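You operate a simulated robot arm through the tools that you are given. There is no shell and no other tool. Be economical: measure what you need, move in short steps, check, and stop when the job is done.

The job below is to be done with a simulated two-armed robot. You get a single attempt, and the scene is never put back.

Task
Push the drawer of the pail bench shut. Push the door of the cabinet shut. Take the label card marked "lime" from the steel work table and put it on the pail bench. Put three of the label blocks from the steel work table on the box bench. Pick up the blue bottle with one hand, pass it to the other hand and put it on the steel work table. Do these in any order. Set down upright: label card, label block, blue bottle.

The check looks at the end state, three seconds after you hand in, the way a careful person would. Anything else that was tipped, shoved, dropped, spilled or broken makes it a failure.

Robot
Two 7-joint arms with two-finger parallel grippers on one trunk, on a base that drives. Base frame: it is fixed to the floor where the robot stands at the start and does not move with it; the origin is under the middle of the robot, x ahead of it, y to its left, z up. Lengths are in mm, angles in degrees, forces in N, time in s.
The left shoulder is at the start at [20, 113, 997], the right one opposite. With the tool pointing down near the work surface each hand reaches from about 140 to 580 mm from the robot's upright axis, wherever it stands, measured 20 degrees to its own side. Places, roughly: blue bottle [-3250, 250, 1500]; box bench [-1000, 4500, 800]; door of the cabinet [200, 1400, 1100]; drawer of the pail bench [600, 0, 700]; label block [-2750, 0, 1000]; label card [-2750, 750, 1000]; pail bench [900, 0, 800]; steel work table [-3000, 700, 900]. Payload 1.57 kg a hand.
Tool frame (each hand has its own): the origin (TCP) lies between the finger pads and is the grasp point; the fingertips stand 30 mm ahead of it; z points along the fingers, y is the line along which they close. Largest opening 80 mm; finger width 17, thickness 12; the body of the gripper, 40 by 82 mm, starts 80 mm behind the TCP.
Orientation is told as [roll, pitch, yaw] about the base's x, y, z axes, in that order, counted from this pose: with the fingers straight down and closing along the base's y, the tool's x points along the base's -x, its y along +y and its z along -z.

Tools
- The arms move only by the tool move_arm. It takes "left_motion", "right_motion" or both (then of equal length, played together; a hand with none holds still); each is one flat list of numbers, 7 for each row, row after row: the gripper command, from -1 (shut) to 1 (fully open), values between in proportion, then the shift along the tool's x, y, z in units of 25 mm (1.0 is 25 mm), then the turn, a rotation vector about the tool's x, y, z in units of 6 degrees (1.0 is 6 degrees). In form: [hand, x, y, z, rx, ry, rz, hand, x, y, z, rx, ry, rz, ...]. A call has 1 to 20 rows; each row shifts and turns the commanded pose from where the row before left it, along the tool's axes as they then stand. A call with a number of a shift or a turn outside -1 to 1 is refused whole. Rows are played at 5 a second. More than 50 mm and 8.6 degrees between two rows, or a gripper value outside its range, and nothing of the call is played. A pose out of reach is approached as far as the arm can. The call stops where the force on the tool passes 40 N (or 10 N more than at its start, if that is more) or the arm is blocked; 0.2 s more then pass. The fingers move at their own pace (about 45 mm/s each) and stop on an object; they squeeze with about 21 N. The grip force told is the motor's: it shows also when the fingers shut on nothing. Time passes only in rows, and 0.2 s behind the last, so rows that do not move let the fingers close. The reply holds the time, the measured pose of the TCP, the force on the tool along the base axes, the opening and the grip force, in the units named above and with some noise, with the torque about the TCP (base axes, N m) and any sound that the robot's microphone picked up.
- Cameras (640 x 400 px; columns grow to the right, rows downward): "scene" is now at [101.2, 25.4, 1132.8]; the picture's right is [0.22, -0.97, 0.00], its down [-0.52, -0.12, -0.85] and it looks along [0.83, 0.19, -0.53] (base axes); focal length 214 px, centre (320, 200). "left" rides on the left gripper at [72, 7, -122] in its tool frame; the picture's right is [-0.09, 1.00, 0.00], its down [-0.84, -0.08, -0.54] and it looks along [-0.54, -0.05, 0.84] (tool axes); focal length 238 px, centre (320, 200). "right" rides on the right gripper at [72, -7, -122] in its tool frame; the picture's right is [0.09, 1.00, 0.00], its down [-0.84, 0.08, -0.54] and it looks along [-0.54, 0.05, 0.84] (tool axes); focal length 238 px, centre (320, 200). There is no depth. A picture from a camera that has moved, and an enlarged one, comes with that camera's place and axes in the base frame and with its lens. The place of the scene camera against the robot may be out by one fixed shift of up to 12 mm in any direction.
- snapshot(camera): a new picture of that camera. No time passes.
- move_column(by): slides the trunk up (or, below 0, down) by that many mm; the arms and the scene camera ride with it, the base frame stays. It gives what a move gives, with no picture.
- drive_base(legs): drives the robot by 1 to 6 legs, each [ahead, left, turn to the left] in mm, mm and degrees, along the robot's own axes; the way and the turn of a leg run together, so that a leg with both is an arc; at most 1500 mm and 180 degrees a leg. The arms and the cameras ride along, it lands a little off, and it stops where it bumps. It gives what a move gives.
- turn_head(pan, tilt): turns the head with the scene camera to pan (to the left, within 80 degrees either way) and tilt (down, from -29 to 69), counted from straight ahead of the robot. It gives what a move gives.
- enlarge(camera, box): a new picture of the part [left, top, right, bottom] of that camera's present view, enlarged. No time passes.
- finish_job(): hands the job in; it is judged then, once.

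Go step by step. Nothing tells you exact positions but the pictures and the camera data: compare them with the known pose of the tool, close in by small moves and look again before you grip or let go. The budget is 196 turns and 184 pictures, counting those below and the enlarged ones. Unless the task says otherwise, let go and move clear before handing in.

The tools are called after "Emit:" as a command line: name --argument value ..., lists and objects as JSON in quotes. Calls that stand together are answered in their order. move_arm: Moves the arms, as the interface text tells. Its arguments: {"type":"object","properties":{"left_motion":{"type":"array"},"right_motion":{"type":"array"}},"required":[]} The other tools are called the same way: move_column (by) slides the trunk up or down; drive_base (legs) drives the base; turn_head (pan, tilt) turns the head that bears the scene camera; snapshot (camera) takes a picture; enlarge (camera, box) takes an enlarged picture of a part of a camera's view; finish_job () hands the job in.

At the start:

```text
clock: 0.0
left_tool_pos: [423.3, 357.8, 1076.6]
left_tool_rot: [0.0, 0.0, 0.0]
left_wrist_force: [0.1, 0.4, 0.4]
left_wrist_torque: [-0.01, 0.01, -0.01]
left_finger_gap: 80.0
left_finger_force: 0.1
right_tool_pos: [453.0, -98.1, 1043.7]
right_tool_rot: [0.0, 0.0, 0.0]
right_wrist_force: [0.0, -1.4, 0.2]
right_wrist_torque: [-0.01, -0.03, 0.02]
right_finger_gap: 79.8
right_finger_force: 0.1
trunk travel left (down, up): [-50.0, 520.0]
robot x, y, heading: [4.3, -1.4, 0.1]
head pan, tilt: [12.9, 32.1]
```

scene: 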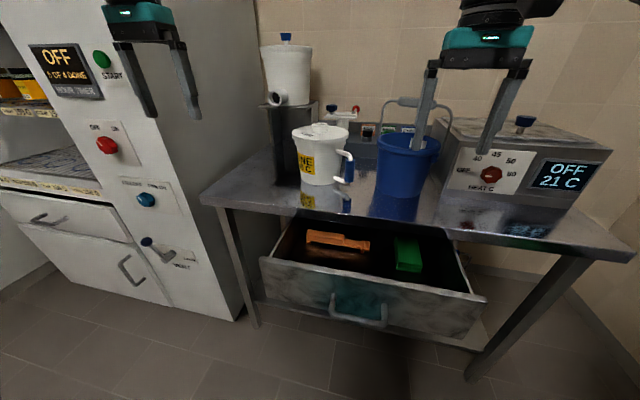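
right: 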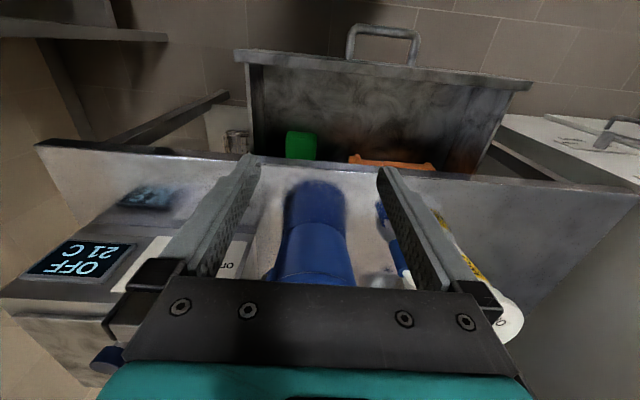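
left: 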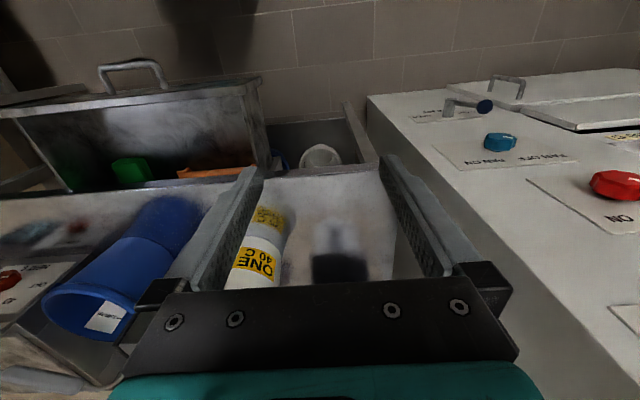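

The pail bench is ahead with its drawer about 180 mm open. I'll back off first so that a hand can come down in front of the drawer.

Emit:
drive_base --legs '[[-250, 0, 0]]'

Emit:
turn_head --pan 0 --tilt 40

Emit:
snapshot --camera "scene"

```text
clock: 1.8
left_tool_pos: [176.0, 356.7, 1075.9]
left_tool_rot: [-0.1, 0.0, -0.1]
left_wrist_force: [-0.2, -0.9, -0.5]
left_wrist_torque: [-0.01, -0.01, 0.02]
left_finger_gap: 80.0
left_finger_force: 0.1
right_tool_pos: [200.9, -100.9, 1043.4]
right_tool_rot: [0.0, 0.1, -0.2]
right_wrist_force: [0.4, 0.1, 0.0]
right_wrist_torque: [0.01, 0.02, -0.01]
right_finger_gap: 79.9
right_finger_force: 0.0
trunk travel left (down, up): [-50.0, 520.0]
robot x, y, heading: [-248.9, 1.1, -0.3]
head pan, tilt: [12.9, 32.1]
```

```text
clock: 2.6
left_tool_pos: [175.9, 356.0, 1076.4]
left_tool_rot: [0.0, 0.1, -0.2]
left_wrist_force: [0.3, 0.1, 0.7]
left_wrist_torque: [-0.04, -0.01, 0.01]
left_finger_gap: 80.2
left_finger_force: 0.1
right_tool_pos: [201.5, -99.9, 1042.9]
right_tool_rot: [0.1, 0.0, -0.2]
right_wrist_force: [-0.6, -0.2, -0.4]
right_wrist_torque: [0.01, 0.0, -0.01]
right_finger_gap: 80.0
right_finger_force: 0.0
trunk travel left (down, up): [-50.0, 520.0]
robot x, y, heading: [-249.5, 0.0, 0.0]
head pan, tilt: [0.0, 40.0]
```

```text
180 pictures are left
camera scene: at [-150.9, 5.5, 1120.8], right [0.0, -1.0, 0.0], down [-0.64, 0.0, -0.77], along [0.77, 0.0, -0.64], focal length 214 px, centre (320, 200)
```

scene: 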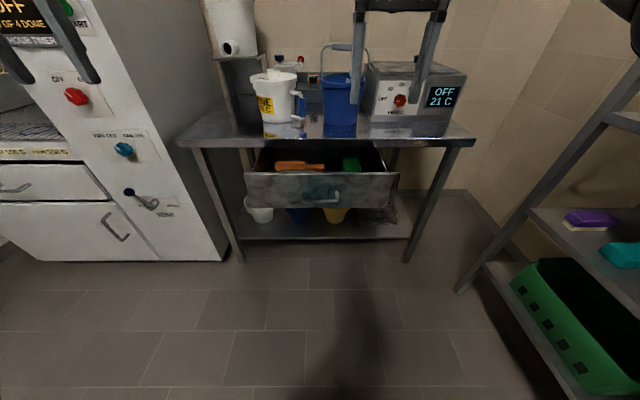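

The drawer handle triangulates to about [361, 0, 715]. I'll bring the right hand, shut, down in front of it at x≈200.

Emit:
move_arm --right_motion '[-1, 0, 0.8, 0.9, 0, 0, 0, -1, 0, 0.8, 0.9, 0, 0, 0, -1, 0, 0.8, 0.9, 0, 0, 0, -1, 0, 0.8, 0.9, 0, 0, 0, -1, 0, 0.8, 0.9, 0, 0, 0, -1, 0, 0, 0.9, 0, 0, 0, -1, 0, 0, 0.9, 0, 0, 0, -1, 0, 0, 0.9, 0, 0, 0, -1, 0, 0, 0.9, 0, 0, 0, -1, 0, 0, 0.9, 0, 0, 0, -1, 0, 0, 0.9, 0, 0, 0, -1, 0, 0, 0.9, 0, 0, 0, -1, 0, 0, 0.9, 0, 0, 0, -1, 0, 0, 0.9, 0, 0, 0]'

Emit:
snapshot --camera "scene"

```text
clock: 5.6
left_tool_pos: [175.7, 355.0, 1075.4]
left_tool_rot: [-0.1, 0.1, -0.3]
left_wrist_force: [0.2, 0.9, -0.1]
left_wrist_torque: [0.02, 0.01, 0.0]
left_finger_gap: 79.9
left_finger_force: 0.0
right_tool_pos: [201.9, -1.0, 729.0]
right_tool_rot: [0.1, 0.0, -0.2]
right_wrist_force: [-1.0, 0.8, 0.3]
right_wrist_torque: [-0.01, -0.04, -0.04]
right_finger_gap: 0.1
right_finger_force: 21.0
trunk travel left (down, up): [-50.0, 520.0]
robot x, y, heading: [-246.6, 1.6, -0.2]
head pan, tilt: [0.0, 40.0]
```

```text
179 pictures are left
camera scene: at [-150.9, 5.4, 1120.7], right [0.0, -1.0, 0.0], down [-0.64, 0.0, -0.77], along [0.77, 0.0, -0.64], focal length 214 px, centre (320, 200)
```

scene: 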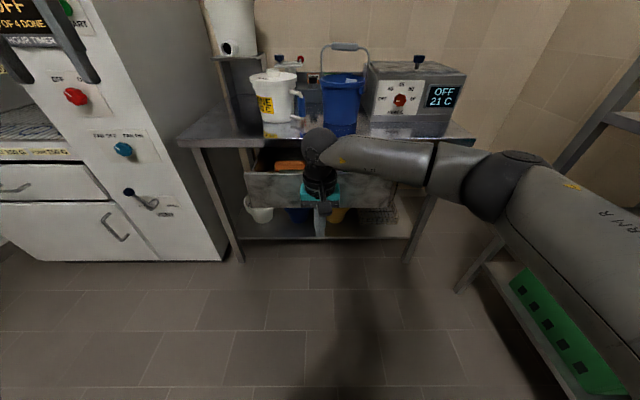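

Hand is clear in front of the drawer. I'll pull it in, drive back up to the bench and then push with the arm.

Emit:
move_arm --right_motion '[-1, 0.9, 0, 0, 0, 0, 0, -1, 0.9, 0, 0, 0, 0, 0, -1, 0.9, 0, 0, 0, 0, 0, -1, 0.9, 0, 0, 0, 0, 0, -1, 0.9, 0, 0, 0, 0, 0, -1, 0.9, 0, 0, 0, 0, 0, -1, 0, 0, 0.8, 0, 0, 0]'

Emit:
drive_base --legs '[[230, 0, 0]]'

Emit:
snapshot --camera "scene"

```text
clock: 7.2
left_tool_pos: [176.7, 356.2, 1076.3]
left_tool_rot: [0.2, 0.0, -0.2]
left_wrist_force: [-0.1, -0.4, 0.3]
left_wrist_torque: [-0.01, 0.01, 0.02]
left_finger_gap: 80.3
left_finger_force: 0.1
right_tool_pos: [68.1, 1.2, 709.3]
right_tool_rot: [0.0, 0.1, -0.1]
right_wrist_force: [0.4, 0.1, 0.2]
right_wrist_torque: [0.01, -0.04, -0.02]
right_finger_gap: 0.2
right_finger_force: 20.9
trunk travel left (down, up): [-50.0, 520.0]
robot x, y, heading: [-252.7, -3.1, -0.4]
head pan, tilt: [0.0, 40.0]
```

```text
clock: 8.9
left_tool_pos: [407.9, 357.3, 1076.9]
left_tool_rot: [0.0, 0.0, -0.1]
left_wrist_force: [-0.3, -0.3, 0.7]
left_wrist_torque: [0.05, 0.01, 0.04]
left_finger_gap: 80.0
left_finger_force: 0.0
right_tool_pos: [299.0, 1.5, 708.5]
right_tool_rot: [0.0, 0.0, -0.1]
right_wrist_force: [0.5, -0.1, 0.7]
right_wrist_torque: [0.02, 0.04, 0.01]
right_finger_gap: 0.0
right_finger_force: 20.2
trunk travel left (down, up): [-50.0, 520.0]
robot x, y, heading: [-18.0, 0.4, 0.1]
head pan, tilt: [0.0, 40.0]
```

```text
178 pictures are left
camera scene: at [81.2, 5.0, 1120.7], right [0.0, -1.0, 0.0], down [-0.64, 0.0, -0.77], along [0.77, 0.0, -0.64], focal length 214 px, centre (320, 200)
```

scene: 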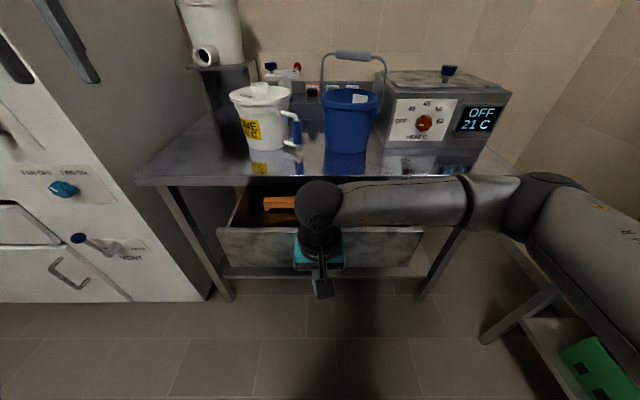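

Pushing the drawer handle slowly forward.

Emit:
move_arm --right_motion '[-1, -0.4, 0, 0, 0, 0, 0, -1, -0.4, 0, 0, 0, 0, 0, -1, -0.4, 0, 0, 0, 0, 0, -1, -0.4, 0, 0, 0, 0, 0, -1, -0.4, 0, 0, 0, 0, 0, -1, -0.4, 0, 0, 0, 0, 0, -1, -0.4, 0, 0, 0, 0, 0, -1, -0.4, 0, 0, 0, 0, 0, -1, -0.4, 0, 0, 0, 0, 0, -1, -0.4, 0, 0, 0, 0, 0, -1, -0.4, 0, 0, 0, 0, 0, -1, -0.4, 0, 0, 0, 0, 0, -1, -0.4, 0, 0, 0, 0, 0, -1, -0.4, 0, 0, 0, 0, 0, -1, -0.4, 0, 0, 0, 0, 0, -1, -0.4, 0, 0, 0, 0, 0, -1, -0.4, 0, 0, 0, 0, 0, -1, -0.4, 0, 0, 0, 0, 0]'

Emit:
snapshot --camera "scene"

```text
clock: 12.7
left_tool_pos: [407.8, 355.7, 1076.2]
left_tool_rot: [0.0, 0.0, 0.1]
left_wrist_force: [0.2, 0.8, 0.4]
left_wrist_torque: [0.02, 0.02, -0.02]
left_finger_gap: 80.0
left_finger_force: 0.1
right_tool_pos: [479.2, -0.8, 710.2]
right_tool_rot: [0.1, 0.0, 0.0]
right_wrist_force: [-1.5, 0.7, 0.1]
right_wrist_torque: [0.02, 0.03, 0.0]
right_finger_gap: 0.2
right_finger_force: 20.8
trunk travel left (down, up): [-50.0, 520.0]
robot x, y, heading: [-18.8, 0.8, -0.1]
head pan, tilt: [0.0, 40.0]
```

```text
177 pictures are left
camera scene: at [81.0, 5.0, 1120.7], right [0.0, -1.0, 0.0], down [-0.64, 0.0, -0.77], along [0.77, 0.0, -0.64], focal length 214 px, centre (320, 200)
```

scene: 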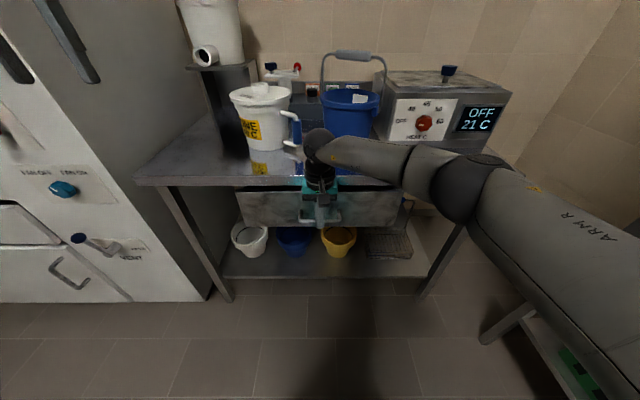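

Almost in; continuing in smaller steps until it resists.

Emit:
move_arm --right_motion '[-1, -0.25, 0, 0, 0, 0, 0, -1, -0.25, 0, 0, 0, 0, 0, -1, -0.25, 0, 0, 0, 0, 0, -1, -0.25, 0, 0, 0, 0, 0, -1, -0.25, 0, 0, 0, 0, 0, -1, -0.25, 0, 0, 0, 0, 0, -1, -0.25, 0, 0, 0, 0, 0, -1, -0.25, 0, 0, 0, 0, 0]'

Emit:
snapshot --camera "scene"

```text
clock: 14.1
left_tool_pos: [407.0, 356.1, 1076.9]
left_tool_rot: [0.0, 0.1, -0.1]
left_wrist_force: [0.2, -0.5, 0.0]
left_wrist_torque: [-0.03, -0.01, -0.01]
left_finger_gap: 79.8
left_finger_force: 0.1
right_tool_pos: [504.7, 0.2, 706.6]
right_tool_rot: [-0.2, 1.6, 0.2]
right_wrist_force: [-9.5, -1.0, 2.8]
right_wrist_torque: [-0.13, 0.18, 0.03]
right_finger_gap: 0.1
right_finger_force: 21.3
trunk travel left (down, up): [-50.0, 520.0]
robot x, y, heading: [-18.8, -2.0, 0.0]
head pan, tilt: [0.0, 40.0]
stopped in row 6 (right hand): the force on the tool passed its limit at 44 N (the readings are from after the stop); the commanded pose is now the measured one
```

```text
176 pictures are left
camera scene: at [79.6, 4.8, 1120.8], right [0.0, -1.0, 0.0], down [-0.64, 0.0, -0.77], along [0.77, 0.0, -0.64], focal length 214 px, centre (320, 200)
```

scene: 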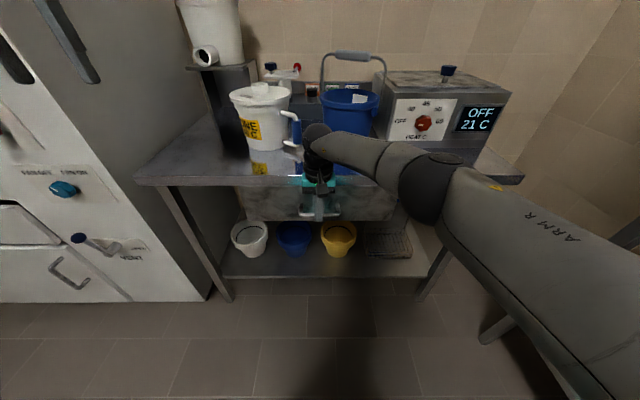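

It stopped hard, at about flush. I'll back the hand away and check the drawer.

Emit:
move_arm --right_motion '[-1, 0.8, 0, 0, 0, 0, 0, -1, 0.8, 0, 0, 0, 0, 0, -1, 0.8, 0, 0, 0, 0, 0, -1, 0.8, 0, 0, 0, 0, 0, -1, 0.8, 0, 0, 0, 0, 0, -1, 0.8, 0, 0, 0, 0, 0, -1, 0.8, 0, 0, 0, 0, 0, -1, 0.8, 0, 0, 0, 0, 0]'

Emit:
drive_base --legs '[[-400, 0, 0]]'

Emit:
enlarge --camera "scene" --box '[180, 60, 480, 260]'

```text
clock: 15.9
left_tool_pos: [406.8, 356.3, 1076.7]
left_tool_rot: [0.0, 0.0, -0.1]
left_wrist_force: [0.4, 0.5, -0.5]
left_wrist_torque: [-0.01, 0.02, 0.0]
left_finger_gap: 80.0
left_finger_force: 0.1
right_tool_pos: [346.8, 0.4, 710.4]
right_tool_rot: [-0.3, 1.4, 0.1]
right_wrist_force: [1.0, 0.4, -0.3]
right_wrist_torque: [-0.01, 0.04, 0.0]
right_finger_gap: 0.0
right_finger_force: 21.1
trunk travel left (down, up): [-50.0, 520.0]
robot x, y, heading: [-19.4, -1.3, -0.0]
head pan, tilt: [0.0, 40.0]
```

```text
clock: 18.4
left_tool_pos: [-4.1, 358.5, 1075.4]
left_tool_rot: [0.0, -0.1, 0.3]
left_wrist_force: [-0.1, -0.1, 0.3]
left_wrist_torque: [-0.03, 0.0, -0.01]
left_finger_gap: 80.0
left_finger_force: 0.1
right_tool_pos: [-61.5, 2.7, 710.4]
right_tool_rot: [-0.2, 1.4, 0.5]
right_wrist_force: [-0.2, 0.5, -0.3]
right_wrist_torque: [0.02, 0.0, 0.0]
right_finger_gap: 0.2
right_finger_force: 20.8
trunk travel left (down, up): [-50.0, 520.0]
robot x, y, heading: [-426.4, -4.3, 0.2]
head pan, tilt: [0.0, 40.0]
```

```text
2.00 times, centred on (330, 160) of scene
camera zoom: at [-328.7, 4.9, 1120.7], right [0.0, -1.0, 0.0], down [-0.64, 0.0, -0.77], along [0.77, 0.0, -0.64], focal length 429 px, centre (300, 280)
```

zoom: 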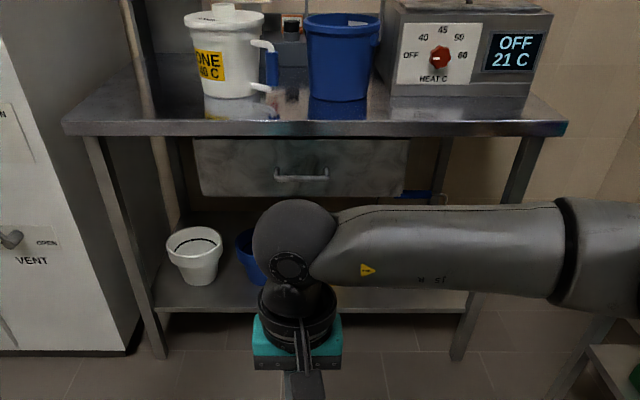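

The drawer looks shut; I'll take a closer look at its top edge to be sure.

Emit:
enlarge --camera "scene" --box '[250, 110, 410, 170]'

Emit:
turn_head --pan 60 --tilt 20

Emit:
snapshot --camera "scene"

```text
4.00 times, centred on (330, 140) of scene
camera zoom: at [-328.7, 4.9, 1120.7], right [0.0, -1.0, 0.0], down [-0.64, 0.0, -0.77], along [0.77, 0.0, -0.64], focal length 858 px, centre (280, 440)
```

zoom: 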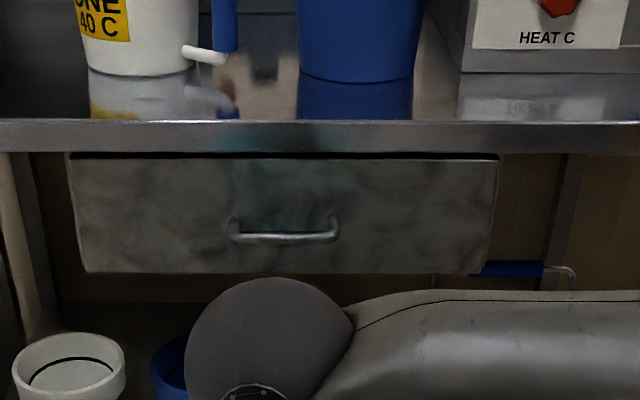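

```text
clock: 19.7
left_tool_pos: [-4.2, 358.6, 1076.9]
left_tool_rot: [0.0, 0.0, 0.3]
left_wrist_force: [0.2, -0.4, -0.6]
left_wrist_torque: [0.01, 0.02, -0.01]
left_finger_gap: 80.0
left_finger_force: 0.1
right_tool_pos: [-62.9, 2.6, 710.6]
right_tool_rot: [-0.3, 1.4, 0.5]
right_wrist_force: [0.2, -0.6, 0.3]
right_wrist_torque: [0.01, -0.01, 0.0]
right_finger_gap: 0.0
right_finger_force: 21.1
trunk travel left (down, up): [-50.0, 520.0]
robot x, y, heading: [-427.2, -0.1, 0.3]
head pan, tilt: [60.0, 20.0]
```

```text
173 pictures are left
camera scene: at [-367.4, 85.3, 1152.1], right [0.87, -0.5, 0.0], down [-0.17, -0.3, -0.94], along [0.47, 0.82, -0.34], focal length 214 px, centre (320, 200)
```

scene: 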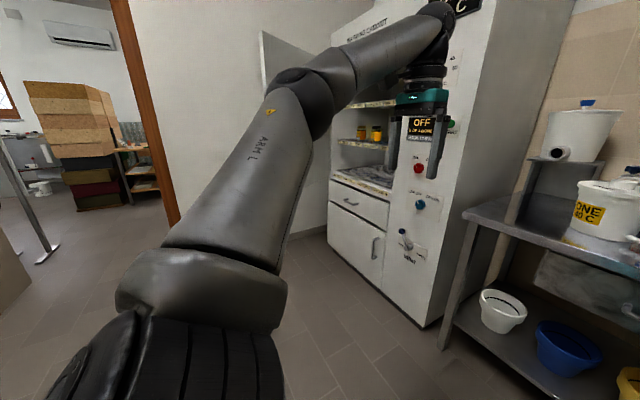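

The drawer looks shut. The cabinet faces −x at x≈660, with its door open on the left. I'll drive back a bit for a view of the door.

Emit:
drive_base --legs '[[-500, 300, 0]]'

Emit:
turn_head --pan 25 --tilt 15

Emit:
snapshot --camera "scene"

```text
clock: 23.0
left_tool_pos: [-500.6, 653.6, 1076.0]
left_tool_rot: [-0.1, 0.1, 0.0]
left_wrist_force: [-0.5, 0.1, 0.7]
left_wrist_torque: [0.03, -0.02, 0.02]
left_finger_gap: 80.2
left_finger_force: 0.0
right_tool_pos: [-560.5, 299.1, 709.5]
right_tool_rot: [-0.2, 1.3, 0.2]
right_wrist_force: [0.4, -0.1, -0.1]
right_wrist_torque: [0.03, -0.01, -0.02]
right_finger_gap: 0.0
right_finger_force: 20.5
trunk travel left (down, up): [-50.0, 520.0]
robot x, y, heading: [-928.4, 298.8, -0.0]
head pan, tilt: [60.0, 20.0]
```

```text
clock: 24.0
left_tool_pos: [-501.0, 653.3, 1076.3]
left_tool_rot: [0.0, 0.1, 0.0]
left_wrist_force: [0.5, -0.7, 1.0]
left_wrist_torque: [0.01, -0.01, 0.01]
left_finger_gap: 80.2
left_finger_force: 0.1
right_tool_pos: [-559.6, 298.0, 709.9]
right_tool_rot: [-0.2, 1.5, 0.2]
right_wrist_force: [0.0, 0.1, 0.9]
right_wrist_torque: [-0.01, -0.02, 0.0]
right_finger_gap: 0.2
right_finger_force: 21.0
trunk travel left (down, up): [-50.0, 520.0]
robot x, y, heading: [-929.3, 296.2, -0.2]
head pan, tilt: [25.0, 15.0]
```

```text
172 pictures are left
camera scene: at [-827.5, 340.9, 1160.3], right [0.42, -0.91, 0.0], down [-0.23, -0.11, -0.97], along [0.88, 0.41, -0.26], focal length 214 px, centre (320, 200)
```

scene: 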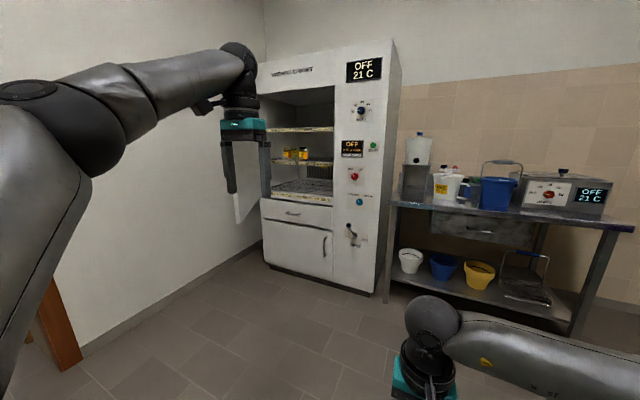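

The door hinges on the cabinet's left side (~[660,1650]) and stands ajar, with its free edge around [-16,1221]. I'll tuck the right hand and drive left to view the door's outer side.

Emit:
move_arm --right_motion '[-1, 0.4, -0.8, -0.9, 0, 0, 0, -1, 0.4, -0.8, -0.9, 0, 0, 0, -1, 0.4, -0.8, -0.9, 0, 0, 0, -1, 0.4, -0.8, -0.9, 0, 0, 0, -1, 0.4, -0.8, -0.9, 0, 0, 0, -1, 0.4, -0.8, -0.9, 0, 0, 0, -1, 0.4, -0.8, -0.9, 0, 0, 0, -1, 0.4, -0.8, -0.9, 0, 0, 0, -1, 0, 0, -0.9, 0, 0, 0, -1, 0, 0, -0.9, 0, 0, 0, -1, 0, 0, -0.9, 0, 0, 0, -1, 0, 0, -0.9, 0, 0, 0]' --left_motion '[-1, 0, 0, 0, 0, 0, 0, -1, 0, 0, 0, 0, 0, 0, -1, 0, 0, 0, 0, 0, 0, -1, 0, 0, 0, 0, 0, 0, -1, 0, 0, 0, 0, 0, 0, -1, 0, 0, 0, 0, 0, 0, -1, 0, 0, 0, 0, 0, 0, -1, 0, 0, 0, 0, 0, 0, -1, 0, 0, 0, 0, 0, 0, -1, 0, 0, 0, 0, 0, 0, -1, 0, 0, 0, 0, 0, 0, -1, 0, 0, 0, 0, 0, 0]'

Emit:
drive_base --legs '[[0, 850, 0]]'

Emit:
turn_head --pan -5 --tilt 10

Emit:
snapshot --camera "scene"

```text
clock: 26.6
left_tool_pos: [-501.5, 652.6, 1077.3]
left_tool_rot: [-0.1, 0.0, 0.0]
left_wrist_force: [0.2, -0.1, 0.2]
left_wrist_torque: [0.0, 0.01, -0.01]
left_finger_gap: 0.0
left_finger_force: 21.0
right_tool_pos: [-633.9, 140.0, 982.8]
right_tool_rot: [-0.2, 1.5, 0.1]
right_wrist_force: [0.2, -0.3, -0.3]
right_wrist_torque: [0.0, 0.03, 0.02]
right_finger_gap: 0.0
right_finger_force: 20.7
trunk travel left (down, up): [-50.0, 520.0]
robot x, y, heading: [-925.8, 295.9, -0.0]
head pan, tilt: [25.0, 15.0]
```

```text
clock: 31.1
left_tool_pos: [-504.9, 1506.0, 1075.7]
left_tool_rot: [0.1, 0.0, 0.2]
left_wrist_force: [-0.2, 0.3, -0.3]
left_wrist_torque: [0.0, 0.0, 0.0]
left_finger_gap: 0.0
left_finger_force: 20.7
right_tool_pos: [-634.8, 992.9, 983.3]
right_tool_rot: [-0.3, 1.3, 0.4]
right_wrist_force: [0.9, -0.4, 0.7]
right_wrist_torque: [-0.01, -0.01, 0.03]
right_finger_gap: 0.0
right_finger_force: 20.9
trunk travel left (down, up): [-50.0, 520.0]
robot x, y, heading: [-926.4, 1148.7, 0.3]
head pan, tilt: [25.0, 15.0]
```

```text
clock: 32.1
left_tool_pos: [-505.1, 1505.8, 1077.0]
left_tool_rot: [-0.1, 0.1, 0.3]
left_wrist_force: [0.2, -1.0, -0.5]
left_wrist_torque: [0.0, 0.01, 0.01]
left_finger_gap: 0.1
left_finger_force: 21.1
right_tool_pos: [-634.9, 993.0, 982.3]
right_tool_rot: [-0.2, 1.4, 0.5]
right_wrist_force: [0.7, -0.3, 0.5]
right_wrist_torque: [0.0, -0.01, -0.05]
right_finger_gap: 0.2
right_finger_force: 21.3
trunk travel left (down, up): [-50.0, 520.0]
robot x, y, heading: [-927.3, 1144.7, 0.4]
head pan, tilt: [-5.0, 10.0]
```

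```text
171 pictures are left
camera scene: at [-821.5, 1144.2, 1168.4], right [-0.08, -1.0, 0.0], down [-0.17, 0.01, -0.98], along [0.98, -0.08, -0.17], focal length 214 px, centre (320, 200)
```

scene: 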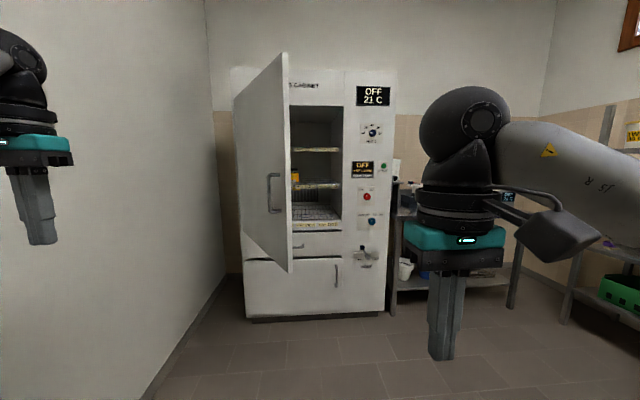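

Door tip is at about (−30,1205), hinge at about (660,1600), open ~60°, with a handle near the free edge. I'll point the left hand forwards to push with its fingertips.

Emit:
move_arm --left_motion '[-1, -1, 0, 0, 0, 0, 0, -1, -1, 0, 0, 0, 0, 0, -1, -1, 0, 0, 0, 0, 0, -1, -1, 0, 0, 0, 0, 0, -1, 0, 0, 0, 0, -1, 0, -1, 0, 0, 0, 0, -1, 0, -1, 0, 0, 0, 0, -1, 0, -1, 0, 0, 0, 0, -1, 0, -1, 0, 0, 0, 0, -1, 0, -1, 0, 0, 0, 0, -1, 0, -1, 0, 0, 0, 0, -1, 0, -1, 0, 0, 0, 0, -1, 0, -1, 0, 0, 0, 0, -1, 0, -1, 0, 0, 0, 0, -1, 0, -1, 0, 0, 0, 0, -1, 0, -1, 0, 0, 0, 0, -1, 0, -1, 0, 0, 0, 0, -1, 0, -1, 0, 0, 0, 0, -1, 0, -1, 0, 0, 0, 0, -1, 0]'

Emit:
snapshot --camera "scene"

```text
clock: 36.1
left_tool_pos: [-469.1, 1505.4, 1076.1]
left_tool_rot: [-99.2, -90.0, 99.2]
left_wrist_force: [-0.2, 0.0, 0.1]
left_wrist_torque: [0.03, -0.02, 0.0]
left_finger_gap: 0.0
left_finger_force: 20.7
left hand out of reach, approached as far as the arm can: row 2, 3, 4
right_tool_pos: [-635.3, 992.1, 982.1]
right_tool_rot: [-0.2, 1.3, 0.5]
right_wrist_force: [-0.6, 0.2, 0.2]
right_wrist_torque: [-0.01, 0.01, 0.02]
right_finger_gap: 0.0
right_finger_force: 21.1
trunk travel left (down, up): [-50.0, 520.0]
robot x, y, heading: [-931.9, 1150.6, 0.5]
head pan, tilt: [-5.0, 10.0]
```

```text
170 pictures are left
camera scene: at [-821.5, 1144.1, 1168.4], right [-0.08, -1.0, 0.0], down [-0.17, 0.01, -0.98], along [0.98, -0.08, -0.17], focal length 214 px, centre (320, 200)
```

scene: 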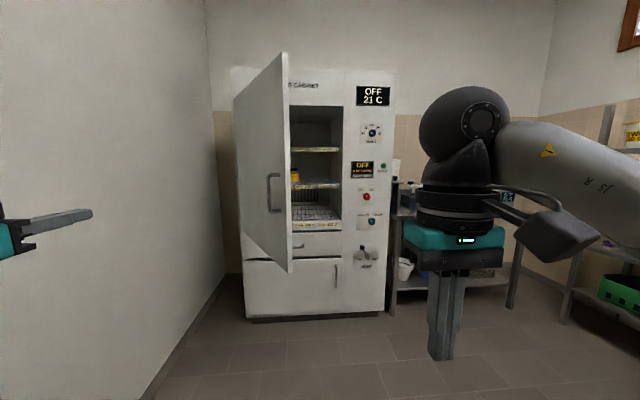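

Emit:
move_arm --left_motion '[-1, 0, 0, 1, 0, 0, 0, -1, 0, 0, 1, 0, 0, 0, -1, 0, 0, 1, 0, 0, 0, -1, 0, 0, 1, 0, 0, 0]'

Emit:
drive_base --legs '[[0, 0, -30], [200, 345, 0]]'

Emit:
turn_head --pan 10 --tilt 15

Emit:
snapshot --camera "scene"

```text
clock: 37.1
left_tool_pos: [-368.0, 1507.6, 1076.1]
left_tool_rot: [-18.0, -89.8, 18.4]
left_wrist_force: [0.4, -0.2, 0.0]
left_wrist_torque: [-0.01, -0.01, 0.0]
left_finger_gap: 0.0
left_finger_force: 20.6
right_tool_pos: [-634.8, 991.5, 982.1]
right_tool_rot: [-0.3, 1.4, 0.4]
right_wrist_force: [0.1, -0.9, -0.2]
right_wrist_torque: [-0.01, 0.0, 0.02]
right_finger_gap: 0.0
right_finger_force: 21.0
trunk travel left (down, up): [-50.0, 520.0]
robot x, y, heading: [-929.5, 1149.7, 0.3]
head pan, tilt: [-5.0, 10.0]
```

```text
clock: 41.1
left_tool_pos: [82.1, 1370.8, 1075.6]
left_tool_rot: [-20.9, -89.9, -9.1]
left_wrist_force: [0.4, 0.2, 0.6]
left_wrist_torque: [-0.01, -0.01, 0.0]
left_finger_gap: 0.1
left_finger_force: 21.5
right_tool_pos: [-409.8, 1062.4, 981.9]
right_tool_rot: [-0.2, 1.3, -30.0]
right_wrist_force: [0.6, 0.2, 0.3]
right_wrist_torque: [0.01, 0.0, 0.0]
right_finger_gap: 0.1
right_finger_force: 21.0
trunk travel left (down, up): [-50.0, 520.0]
robot x, y, heading: [-587.2, 1344.3, -30.0]
head pan, tilt: [-5.0, 10.0]
```

```text
clock: 41.8
left_tool_pos: [81.4, 1372.1, 1076.7]
left_tool_rot: [-19.0, -89.9, -11.1]
left_wrist_force: [-0.4, 0.2, -0.9]
left_wrist_torque: [0.01, -0.03, -0.05]
left_finger_gap: 0.2
left_finger_force: 21.0
right_tool_pos: [-409.0, 1062.3, 982.8]
right_tool_rot: [-0.2, 1.4, -29.8]
right_wrist_force: [0.3, -0.1, 0.5]
right_wrist_torque: [0.01, 0.04, -0.01]
right_finger_gap: 0.0
right_finger_force: 21.0
trunk travel left (down, up): [-50.0, 520.0]
robot x, y, heading: [-584.5, 1344.7, -30.3]
head pan, tilt: [10.0, 15.0]
```

```text
169 pictures are left
camera scene: at [-483.7, 1311.8, 1160.3], right [-0.34, -0.94, 0.0], down [-0.24, 0.09, -0.97], along [0.91, -0.33, -0.26], focal length 214 px, centre (320, 200)
```

scene: 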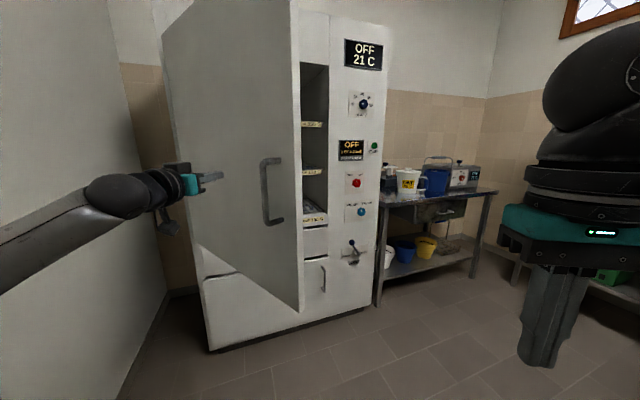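

The hand is well placed outside the door. Pushing by driving along the door's arc, in stages.

Emit:
drive_base --legs '[[77, 2, 0], [135, -56, 0]]'

Emit:
snapshot --camera "scene"

```text
clock: 43.9
left_tool_pos: [238.0, 1219.5, 1075.2]
left_tool_rot: [-5.8, -89.9, -24.2]
left_wrist_force: [-0.1, 0.6, -0.9]
left_wrist_torque: [0.01, -0.03, 0.0]
left_finger_gap: 0.1
left_finger_force: 20.8
right_tool_pos: [-252.3, 909.3, 983.1]
right_tool_rot: [-0.3, 1.5, -29.9]
right_wrist_force: [0.4, -0.1, 0.2]
right_wrist_torque: [-0.01, 0.02, -0.01]
right_finger_gap: 0.0
right_finger_force: 21.3
trunk travel left (down, up): [-50.0, 520.0]
robot x, y, heading: [-420.9, 1190.1, -30.2]
head pan, tilt: [10.0, 15.0]
```

```text
168 pictures are left
camera scene: at [-326.3, 1158.5, 1160.3], right [-0.34, -0.94, 0.0], down [-0.24, 0.09, -0.97], along [0.91, -0.33, -0.26], focal length 214 px, centre (320, 200)
```

scene: 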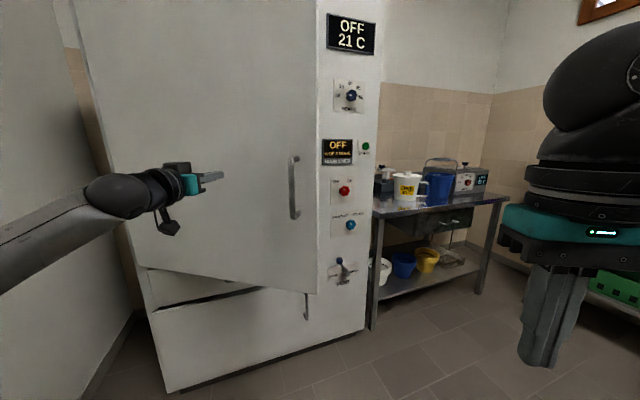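

Emit:
drive_base --legs '[[145, -19, 0], [110, 14, 0]]'

Emit:
snapshot --camera "scene"

```text
clock: 46.0
left_tool_pos: [458.9, 1088.3, 1076.1]
left_tool_rot: [-10.4, -89.9, -19.5]
left_wrist_force: [0.3, 0.7, 0.2]
left_wrist_torque: [0.03, 0.0, 0.01]
left_finger_gap: 0.0
left_finger_force: 20.8
right_tool_pos: [-30.7, 776.8, 982.5]
right_tool_rot: [-0.1, 1.4, -29.7]
right_wrist_force: [0.3, -0.1, 0.5]
right_wrist_torque: [0.0, 0.01, 0.04]
right_finger_gap: 0.2
right_finger_force: 20.6
trunk travel left (down, up): [-50.0, 520.0]
robot x, y, heading: [-202.5, 1054.8, -30.0]
head pan, tilt: [10.0, 15.0]
```

```text
167 pictures are left
camera scene: at [-106.3, 1026.1, 1160.2], right [-0.34, -0.94, 0.0], down [-0.24, 0.09, -0.97], along [0.91, -0.33, -0.26], focal length 214 px, centre (320, 200)
```

scene: 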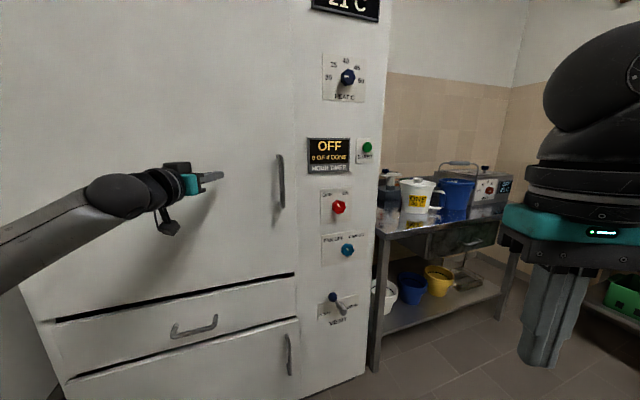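

Nearly shut. I'll retract the arm, drive up by the same amount, then finish with the force-limited arm.

Emit:
move_arm --left_motion '[-1, 0, 0, -1, 0, 0, 0, -1, 0, 0, -1, 0, 0, 0, -1, 0, 0, -1, 0, 0, 0, -1, 0, 0, -1, 0, 0, 0, -1, 0, 0, -1, 0, 0, 0, -1, 0, 0, -1, 0, 0, 0]'

Emit:
drive_base --legs '[[140, 40, 0]]'

Emit:
move_arm --left_motion '[-1, 0, 0, 0.4, 0, 0, 0, -1, 0, 0, 0.4, 0, 0, 0, -1, 0, 0, 0.4, 0, 0, 0, -1, 0, 0, 0.4, 0, 0, 0, -1, 0, 0, 0.4, 0, 0, 0, -1, 0, 0, 0.4, 0, 0, 0, -1, 0, 0, 0.4, 0, 0, 0, -1, 0, 0, 0.4, 0, 0, 0, -1, 0, 0, 0.4, 0, 0, 0, -1, 0, 0, 0.4, 0, 0, 0, -1, 0, 0, 0.4, 0, 0, 0, -1, 0, 0, 0.4, 0, 0, 0, -1, 0, 0, 0.4, 0, 0, 0, -1, 0, 0, 0.4, 0, 0, 0, -1, 0, 0, 0.4, 0, 0, 0, -1, 0, 0, 0.4, 0, 0, 0]'

Emit:
snapshot --camera "scene"

```text
clock: 47.4
left_tool_pos: [330.1, 1162.6, 1073.7]
left_tool_rot: [-58.8, -89.9, 28.9]
left_wrist_force: [0.4, 0.0, 1.3]
left_wrist_torque: [-0.01, 0.01, -0.01]
left_finger_gap: 0.0
left_finger_force: 21.0
right_tool_pos: [-31.7, 777.1, 983.1]
right_tool_rot: [-0.2, 1.5, -29.6]
right_wrist_force: [-0.2, 0.2, -0.1]
right_wrist_torque: [0.0, -0.02, -0.02]
right_finger_gap: 0.0
right_finger_force: 20.3
trunk travel left (down, up): [-50.0, 520.0]
robot x, y, heading: [-208.0, 1057.5, -29.9]
head pan, tilt: [10.0, 15.0]
```

```text
clock: 48.8
left_tool_pos: [470.3, 1127.4, 1075.2]
left_tool_rot: [-11.4, -90.0, -18.6]
left_wrist_force: [0.6, 0.3, -0.7]
left_wrist_torque: [0.01, -0.02, -0.01]
left_finger_gap: 0.1
left_finger_force: 21.3
right_tool_pos: [107.6, 741.5, 981.9]
right_tool_rot: [-0.2, 1.3, -29.8]
right_wrist_force: [0.3, 0.2, -0.4]
right_wrist_torque: [0.03, 0.04, 0.04]
right_finger_gap: 0.0
right_finger_force: 21.0
trunk travel left (down, up): [-50.0, 520.0]
robot x, y, heading: [-67.8, 1023.5, -30.1]
head pan, tilt: [10.0, 15.0]
```

```text
clock: 49.8
left_tool_pos: [497.7, 1112.8, 1075.0]
left_tool_rot: [41.0, -89.9, -70.8]
left_wrist_force: [-27.5, 14.6, -2.1]
left_wrist_torque: [0.02, 0.05, 0.32]
left_finger_gap: 0.1
left_finger_force: 21.0
right_tool_pos: [105.5, 744.8, 983.8]
right_tool_rot: [-0.2, 1.2, -29.6]
right_wrist_force: [-0.2, 0.1, 0.0]
right_wrist_torque: [0.0, 0.0, -0.01]
right_finger_gap: 0.1
right_finger_force: 20.8
trunk travel left (down, up): [-50.0, 520.0]
robot x, y, heading: [-69.4, 1026.3, -29.8]
head pan, tilt: [10.0, 15.0]
stopped in row 5 (left hand): the force on the tool passed its limit at 53 N (the readings are from after the stop); the commanded pose is now the measured one
```

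```text
166 pictures are left
camera scene: at [28.8, 994.1, 1160.6], right [-0.34, -0.94, 0.0], down [-0.24, 0.09, -0.97], along [0.91, -0.33, -0.26], focal length 214 px, centre (320, 200)
```

scene: 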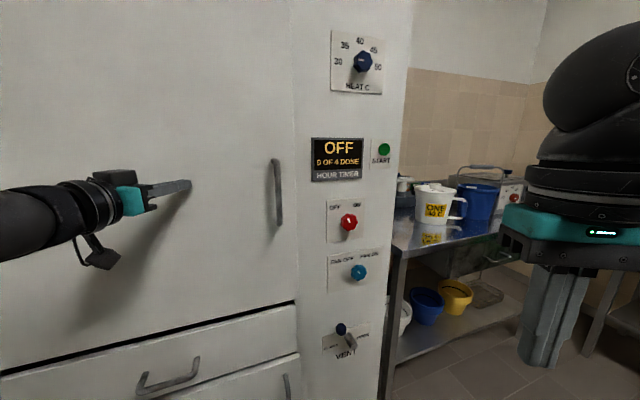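

It stopped hard at tip x≈525. I'll retract and look at the door's edge from farther back.

Emit:
move_arm --left_motion '[-1, 0, 0, -1, 0, 0, 0, -1, 0, 0, -1, 0, 0, 0, -1, 0, 0, -1, 0, 0, 0]'

Emit:
drive_base --legs '[[-250, -200, 0]]'

Emit:
snapshot --camera "scene"

Emit:
enlarge --camera "scene" --box '[140, 60, 400, 300]'

```text
clock: 50.6
left_tool_pos: [436.9, 1145.2, 1072.3]
left_tool_rot: [-9.4, -89.6, -20.5]
left_wrist_force: [0.6, -0.2, 0.3]
left_wrist_torque: [0.03, 0.01, -0.01]
left_finger_gap: 0.0
left_finger_force: 21.5
right_tool_pos: [107.2, 742.3, 982.9]
right_tool_rot: [-0.2, 1.4, -29.7]
right_wrist_force: [-0.4, 0.4, 0.0]
right_wrist_torque: [0.0, 0.0, 0.0]
right_finger_gap: 0.0
right_finger_force: 20.6
trunk travel left (down, up): [-50.0, 520.0]
robot x, y, heading: [-67.8, 1025.2, -30.0]
head pan, tilt: [10.0, 15.0]
```

```text
clock: 52.7
left_tool_pos: [124.9, 1093.3, 1072.2]
left_tool_rot: [-1.5, -89.7, -28.6]
left_wrist_force: [0.9, -0.4, -0.3]
left_wrist_torque: [-0.02, 0.02, 0.02]
left_finger_gap: 0.0
left_finger_force: 21.0
right_tool_pos: [-206.8, 691.9, 983.3]
right_tool_rot: [-0.3, 1.4, -29.9]
right_wrist_force: [0.2, -0.5, -1.0]
right_wrist_torque: [0.02, 0.02, 0.01]
right_finger_gap: 0.1
right_finger_force: 20.9
trunk travel left (down, up): [-50.0, 520.0]
robot x, y, heading: [-380.8, 976.2, -30.1]
head pan, tilt: [10.0, 15.0]
```

```text
165 pictures are left
camera scene: at [-280.7, 941.1, 1160.3], right [-0.34, -0.94, 0.0], down [-0.24, 0.09, -0.97], along [0.91, -0.33, -0.26], focal length 214 px, centre (320, 200)
```

scene: 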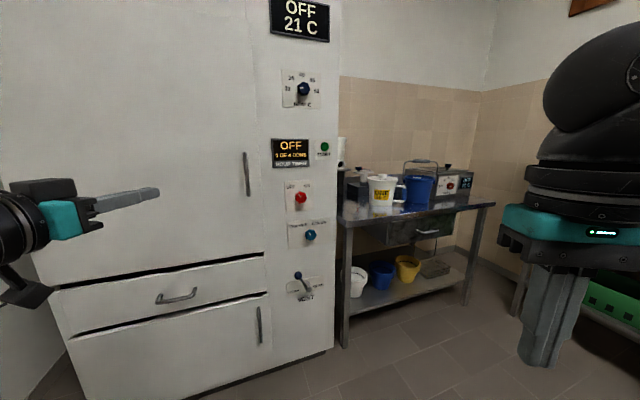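

```text
1.67 times, centred on (270, 180) of scene
camera zoom: at [-280.7, 941.1, 1160.3], right [-0.34, -0.94, 0.0], down [-0.24, 0.09, -0.97], along [0.91, -0.33, -0.26], focal length 358 px, centre (403, 233)
```

zoom: 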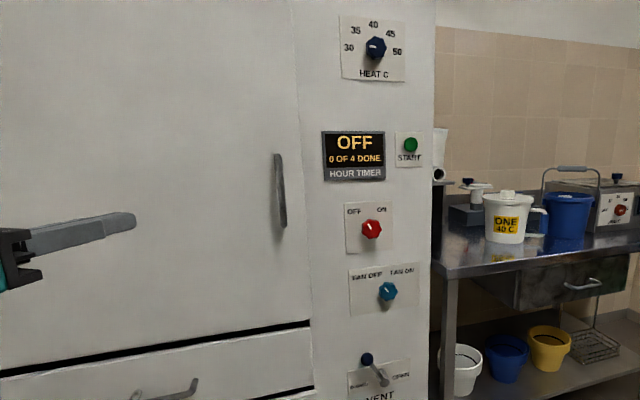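

Door flush and drawer shut as far as visible. Now I'll turn the left hand down again, turn around and head for the work table.

Emit:
move_arm --left_motion '[-1, 0, 0, 0, 0, 1, 0, -1, 0, 0, 0, 0, 1, 0, -1, 0, 0, 0, 0, 1, 0, -1, 0, 0, 0, 0, 1, 0, -1, 0, 0, 0, 0, 1, 0, -1, 0, 0, 0, 0, 1, 0, -1, 0, 0, 0, 0, 1, 0, -1, 0, 0, 0, 0, 1, 0, -1, 0, 0, 0, 0, 1, 0, -1, 0, 0, 0, 0, 1, 0, -1, 0, 0, 0, 0, 1, 0, -1, 0, 0, 0, 0, 1, 0, -1, 0, 0, 0, 0, 1, 0, -1, 0, 0, 0, 0, 1, 0, -1, 0, 0, 0, 0, 1, 0]'

Emit:
drive_base --legs '[[0, 0, -150]]'

Emit:
turn_head --pan 0 --tilt 15

Emit:
snapshot --camera "scene"

```text
clock: 55.9
left_tool_pos: [126.1, 1096.9, 1072.0]
left_tool_rot: [0.2, -2.6, -29.5]
left_wrist_force: [-1.3, 1.5, 0.5]
left_wrist_torque: [-0.02, -0.01, 0.04]
left_finger_gap: 0.0
left_finger_force: 21.2
left hand out of reach, approached as far as the arm can: row 4
right_tool_pos: [-205.6, 691.9, 982.5]
right_tool_rot: [-0.2, 1.4, -29.9]
right_wrist_force: [0.0, 0.3, -0.4]
right_wrist_torque: [0.0, 0.0, 0.0]
right_finger_gap: 0.0
right_finger_force: 21.7
trunk travel left (down, up): [-50.0, 520.0]
robot x, y, heading: [-380.4, 968.6, -30.0]
head pan, tilt: [10.0, 15.0]
```

```text
clock: 62.5
left_tool_pos: [-755.3, 609.5, 1071.6]
left_tool_rot: [0.3, -2.9, -179.1]
left_wrist_force: [0.3, -0.1, 1.0]
left_wrist_torque: [-0.01, 0.0, 0.0]
left_finger_gap: 0.0
left_finger_force: 20.6
right_tool_pos: [-673.1, 1127.4, 982.4]
right_tool_rot: [-0.2, 1.3, -179.6]
right_wrist_force: [0.2, -0.1, 0.3]
right_wrist_torque: [-0.01, -0.02, -0.01]
right_finger_gap: 0.2
right_finger_force: 20.3
trunk travel left (down, up): [-50.0, 520.0]
robot x, y, heading: [-382.7, 970.5, -179.6]
head pan, tilt: [10.0, 15.0]
```

```text
clock: 63.2
left_tool_pos: [-755.4, 609.6, 1071.8]
left_tool_rot: [0.2, -2.8, -179.0]
left_wrist_force: [-0.4, -0.4, -0.4]
left_wrist_torque: [0.01, 0.05, 0.0]
left_finger_gap: 0.1
left_finger_force: 20.8
right_tool_pos: [-673.4, 1127.5, 982.3]
right_tool_rot: [-0.3, 1.4, -179.4]
right_wrist_force: [-0.5, -0.4, -0.2]
right_wrist_torque: [0.03, -0.01, 0.03]
right_finger_gap: 0.0
right_finger_force: 21.4
trunk travel left (down, up): [-50.0, 520.0]
robot x, y, heading: [-379.7, 970.4, -180.0]
head pan, tilt: [0.0, 15.0]
```

```text
163 pictures are left
camera scene: at [-480.3, 977.8, 1160.3], right [-0.01, 1.0, 0.0], down [0.26, 0.0, -0.97], along [-0.97, 0.0, -0.26], focal length 214 px, centre (320, 200)
```

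scene: 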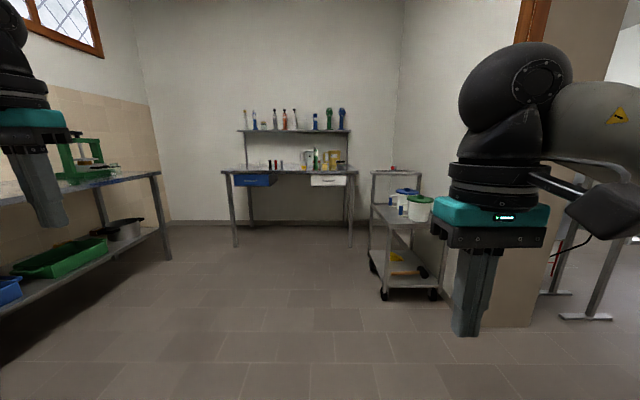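

The steel work table is straight ahead against the far wall, with a shelf above it. Driving toward it.

Emit:
drive_base --legs '[[1300, 350, 0]]'

Emit:
turn_head --pan 0 --tilt 10

Emit:
snapshot --camera "scene"

Emit:
enlarge --camera "scene" --box '[200, 90, 440, 240]'

```text
clock: 70.0
left_tool_pos: [-2054.1, 255.2, 1071.5]
left_tool_rot: [0.3, -2.9, -178.7]
left_wrist_force: [-0.8, -0.2, -0.5]
left_wrist_torque: [-0.01, 0.0, -0.02]
left_finger_gap: 0.1
left_finger_force: 21.2
right_tool_pos: [-1974.6, 772.7, 982.1]
right_tool_rot: [-0.1, 1.5, -179.2]
right_wrist_force: [0.2, 0.1, 0.4]
right_wrist_torque: [-0.01, 0.0, -0.02]
right_finger_gap: 0.1
right_finger_force: 20.8
trunk travel left (down, up): [-50.0, 520.0]
robot x, y, heading: [-1679.6, 619.8, -179.4]
head pan, tilt: [0.0, 15.0]
```

```text
clock: 70.6
left_tool_pos: [-2052.7, 253.4, 1071.2]
left_tool_rot: [0.2, -2.8, -178.6]
left_wrist_force: [0.0, -0.7, -0.2]
left_wrist_torque: [0.02, 0.02, 0.02]
left_finger_gap: 0.0
left_finger_force: 21.5
right_tool_pos: [-1974.4, 771.5, 982.3]
right_tool_rot: [-0.2, 1.4, -179.1]
right_wrist_force: [0.0, -1.2, -0.2]
right_wrist_torque: [0.02, -0.03, 0.01]
right_finger_gap: 0.2
right_finger_force: 20.7
trunk travel left (down, up): [-50.0, 520.0]
robot x, y, heading: [-1683.3, 619.8, -179.5]
head pan, tilt: [0.0, 10.0]
```

```text
162 pictures are left
camera scene: at [-1779.6, 623.3, 1168.4], right [-0.01, 1.0, 0.0], down [0.17, 0.0, -0.98], along [-0.98, -0.01, -0.17], focal length 214 px, centre (320, 200)
```

scene: 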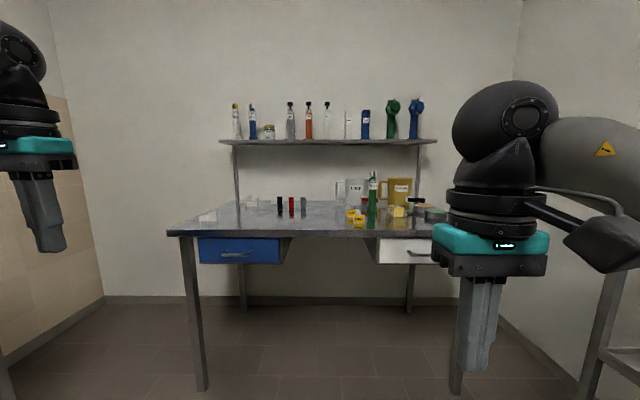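

```text
2.67 times, centred on (320, 165) of scene
camera zoom: at [-1779.6, 623.3, 1168.4], right [-0.01, 1.0, 0.0], down [0.17, 0.0, -0.98], along [-0.98, -0.01, -0.17], focal length 572 px, centre (320, 293)
```

zoom: 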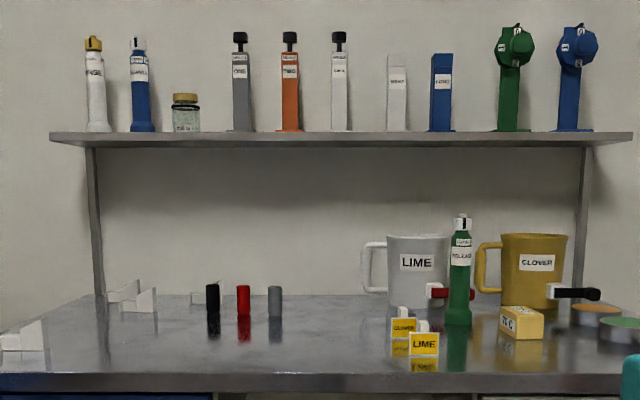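

I see the bottle shelf, label cards (LIME and CLOVER), the white label blocks at the left and the blue bottle (second from left on the shelf). I'll approach for measuring.

Emit:
drive_base --legs '[[400, 250, 0]]'

Emit:
turn_head --pan 0 --tilt 25

Emit:
snapshot --camera "scene"

Emit:
enlarge --camera "scene" --box '[160, 140, 480, 340]'

```text
clock: 73.4
left_tool_pos: [-2454.6, 0.3, 1071.3]
left_tool_rot: [0.3, -2.8, -178.9]
left_wrist_force: [-0.7, -0.3, 0.2]
left_wrist_torque: [0.02, -0.01, -0.02]
left_finger_gap: 0.0
left_finger_force: 21.1
right_tool_pos: [-2372.7, 518.4, 984.6]
right_tool_rot: [-0.2, 1.5, -179.4]
right_wrist_force: [0.0, 0.4, -0.2]
right_wrist_torque: [0.01, -0.02, -0.01]
right_finger_gap: 0.1
right_finger_force: 21.0
trunk travel left (down, up): [-50.0, 520.0]
robot x, y, heading: [-2079.6, 365.3, -179.5]
head pan, tilt: [0.0, 10.0]
```

```text
clock: 74.2
left_tool_pos: [-2453.4, 0.4, 1071.4]
left_tool_rot: [0.3, -2.9, -178.9]
left_wrist_force: [0.3, -0.8, 0.6]
left_wrist_torque: [0.03, 0.03, -0.01]
left_finger_gap: 0.0
left_finger_force: 20.9
right_tool_pos: [-2374.4, 517.7, 981.8]
right_tool_rot: [-0.2, 1.5, -179.3]
right_wrist_force: [0.9, -0.5, -0.6]
right_wrist_torque: [0.0, 0.0, 0.01]
right_finger_gap: 0.1
right_finger_force: 20.9
trunk travel left (down, up): [-50.0, 520.0]
robot x, y, heading: [-2081.7, 365.0, -179.9]
head pan, tilt: [0.0, 25.0]
```

```text
160 pictures are left
camera scene: at [-2177.6, 368.5, 1144.1], right [-0.01, 1.0, 0.0], down [0.42, 0.0, -0.91], along [-0.91, -0.01, -0.42], focal length 214 px, centre (320, 200)
```

scene: 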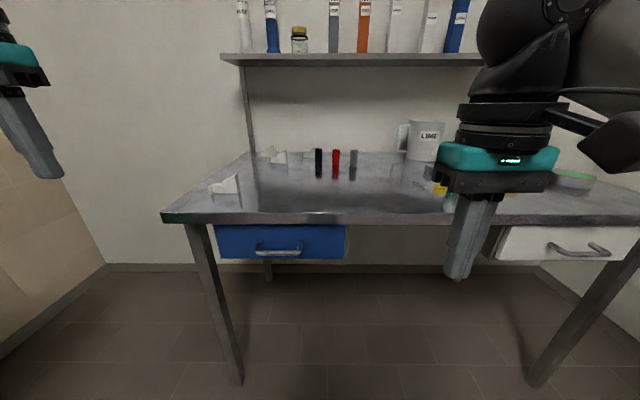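

```text
2.00 times, centred on (320, 240) of scene
camera zoom: at [-2177.6, 368.5, 1144.1], right [-0.01, 1.0, 0.0], down [0.42, 0.0, -0.91], along [-0.91, -0.01, -0.42], focal length 429 px, centre (320, 120)
```

zoom: 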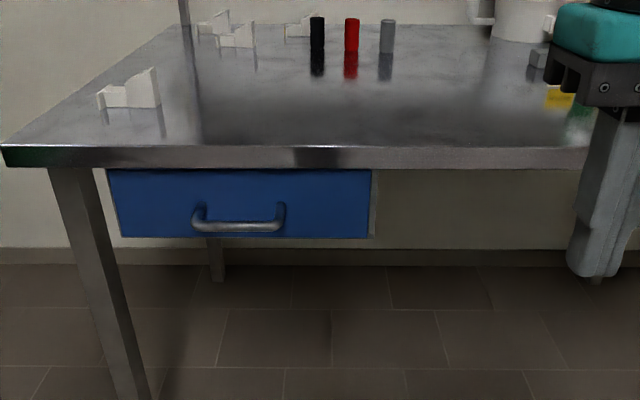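

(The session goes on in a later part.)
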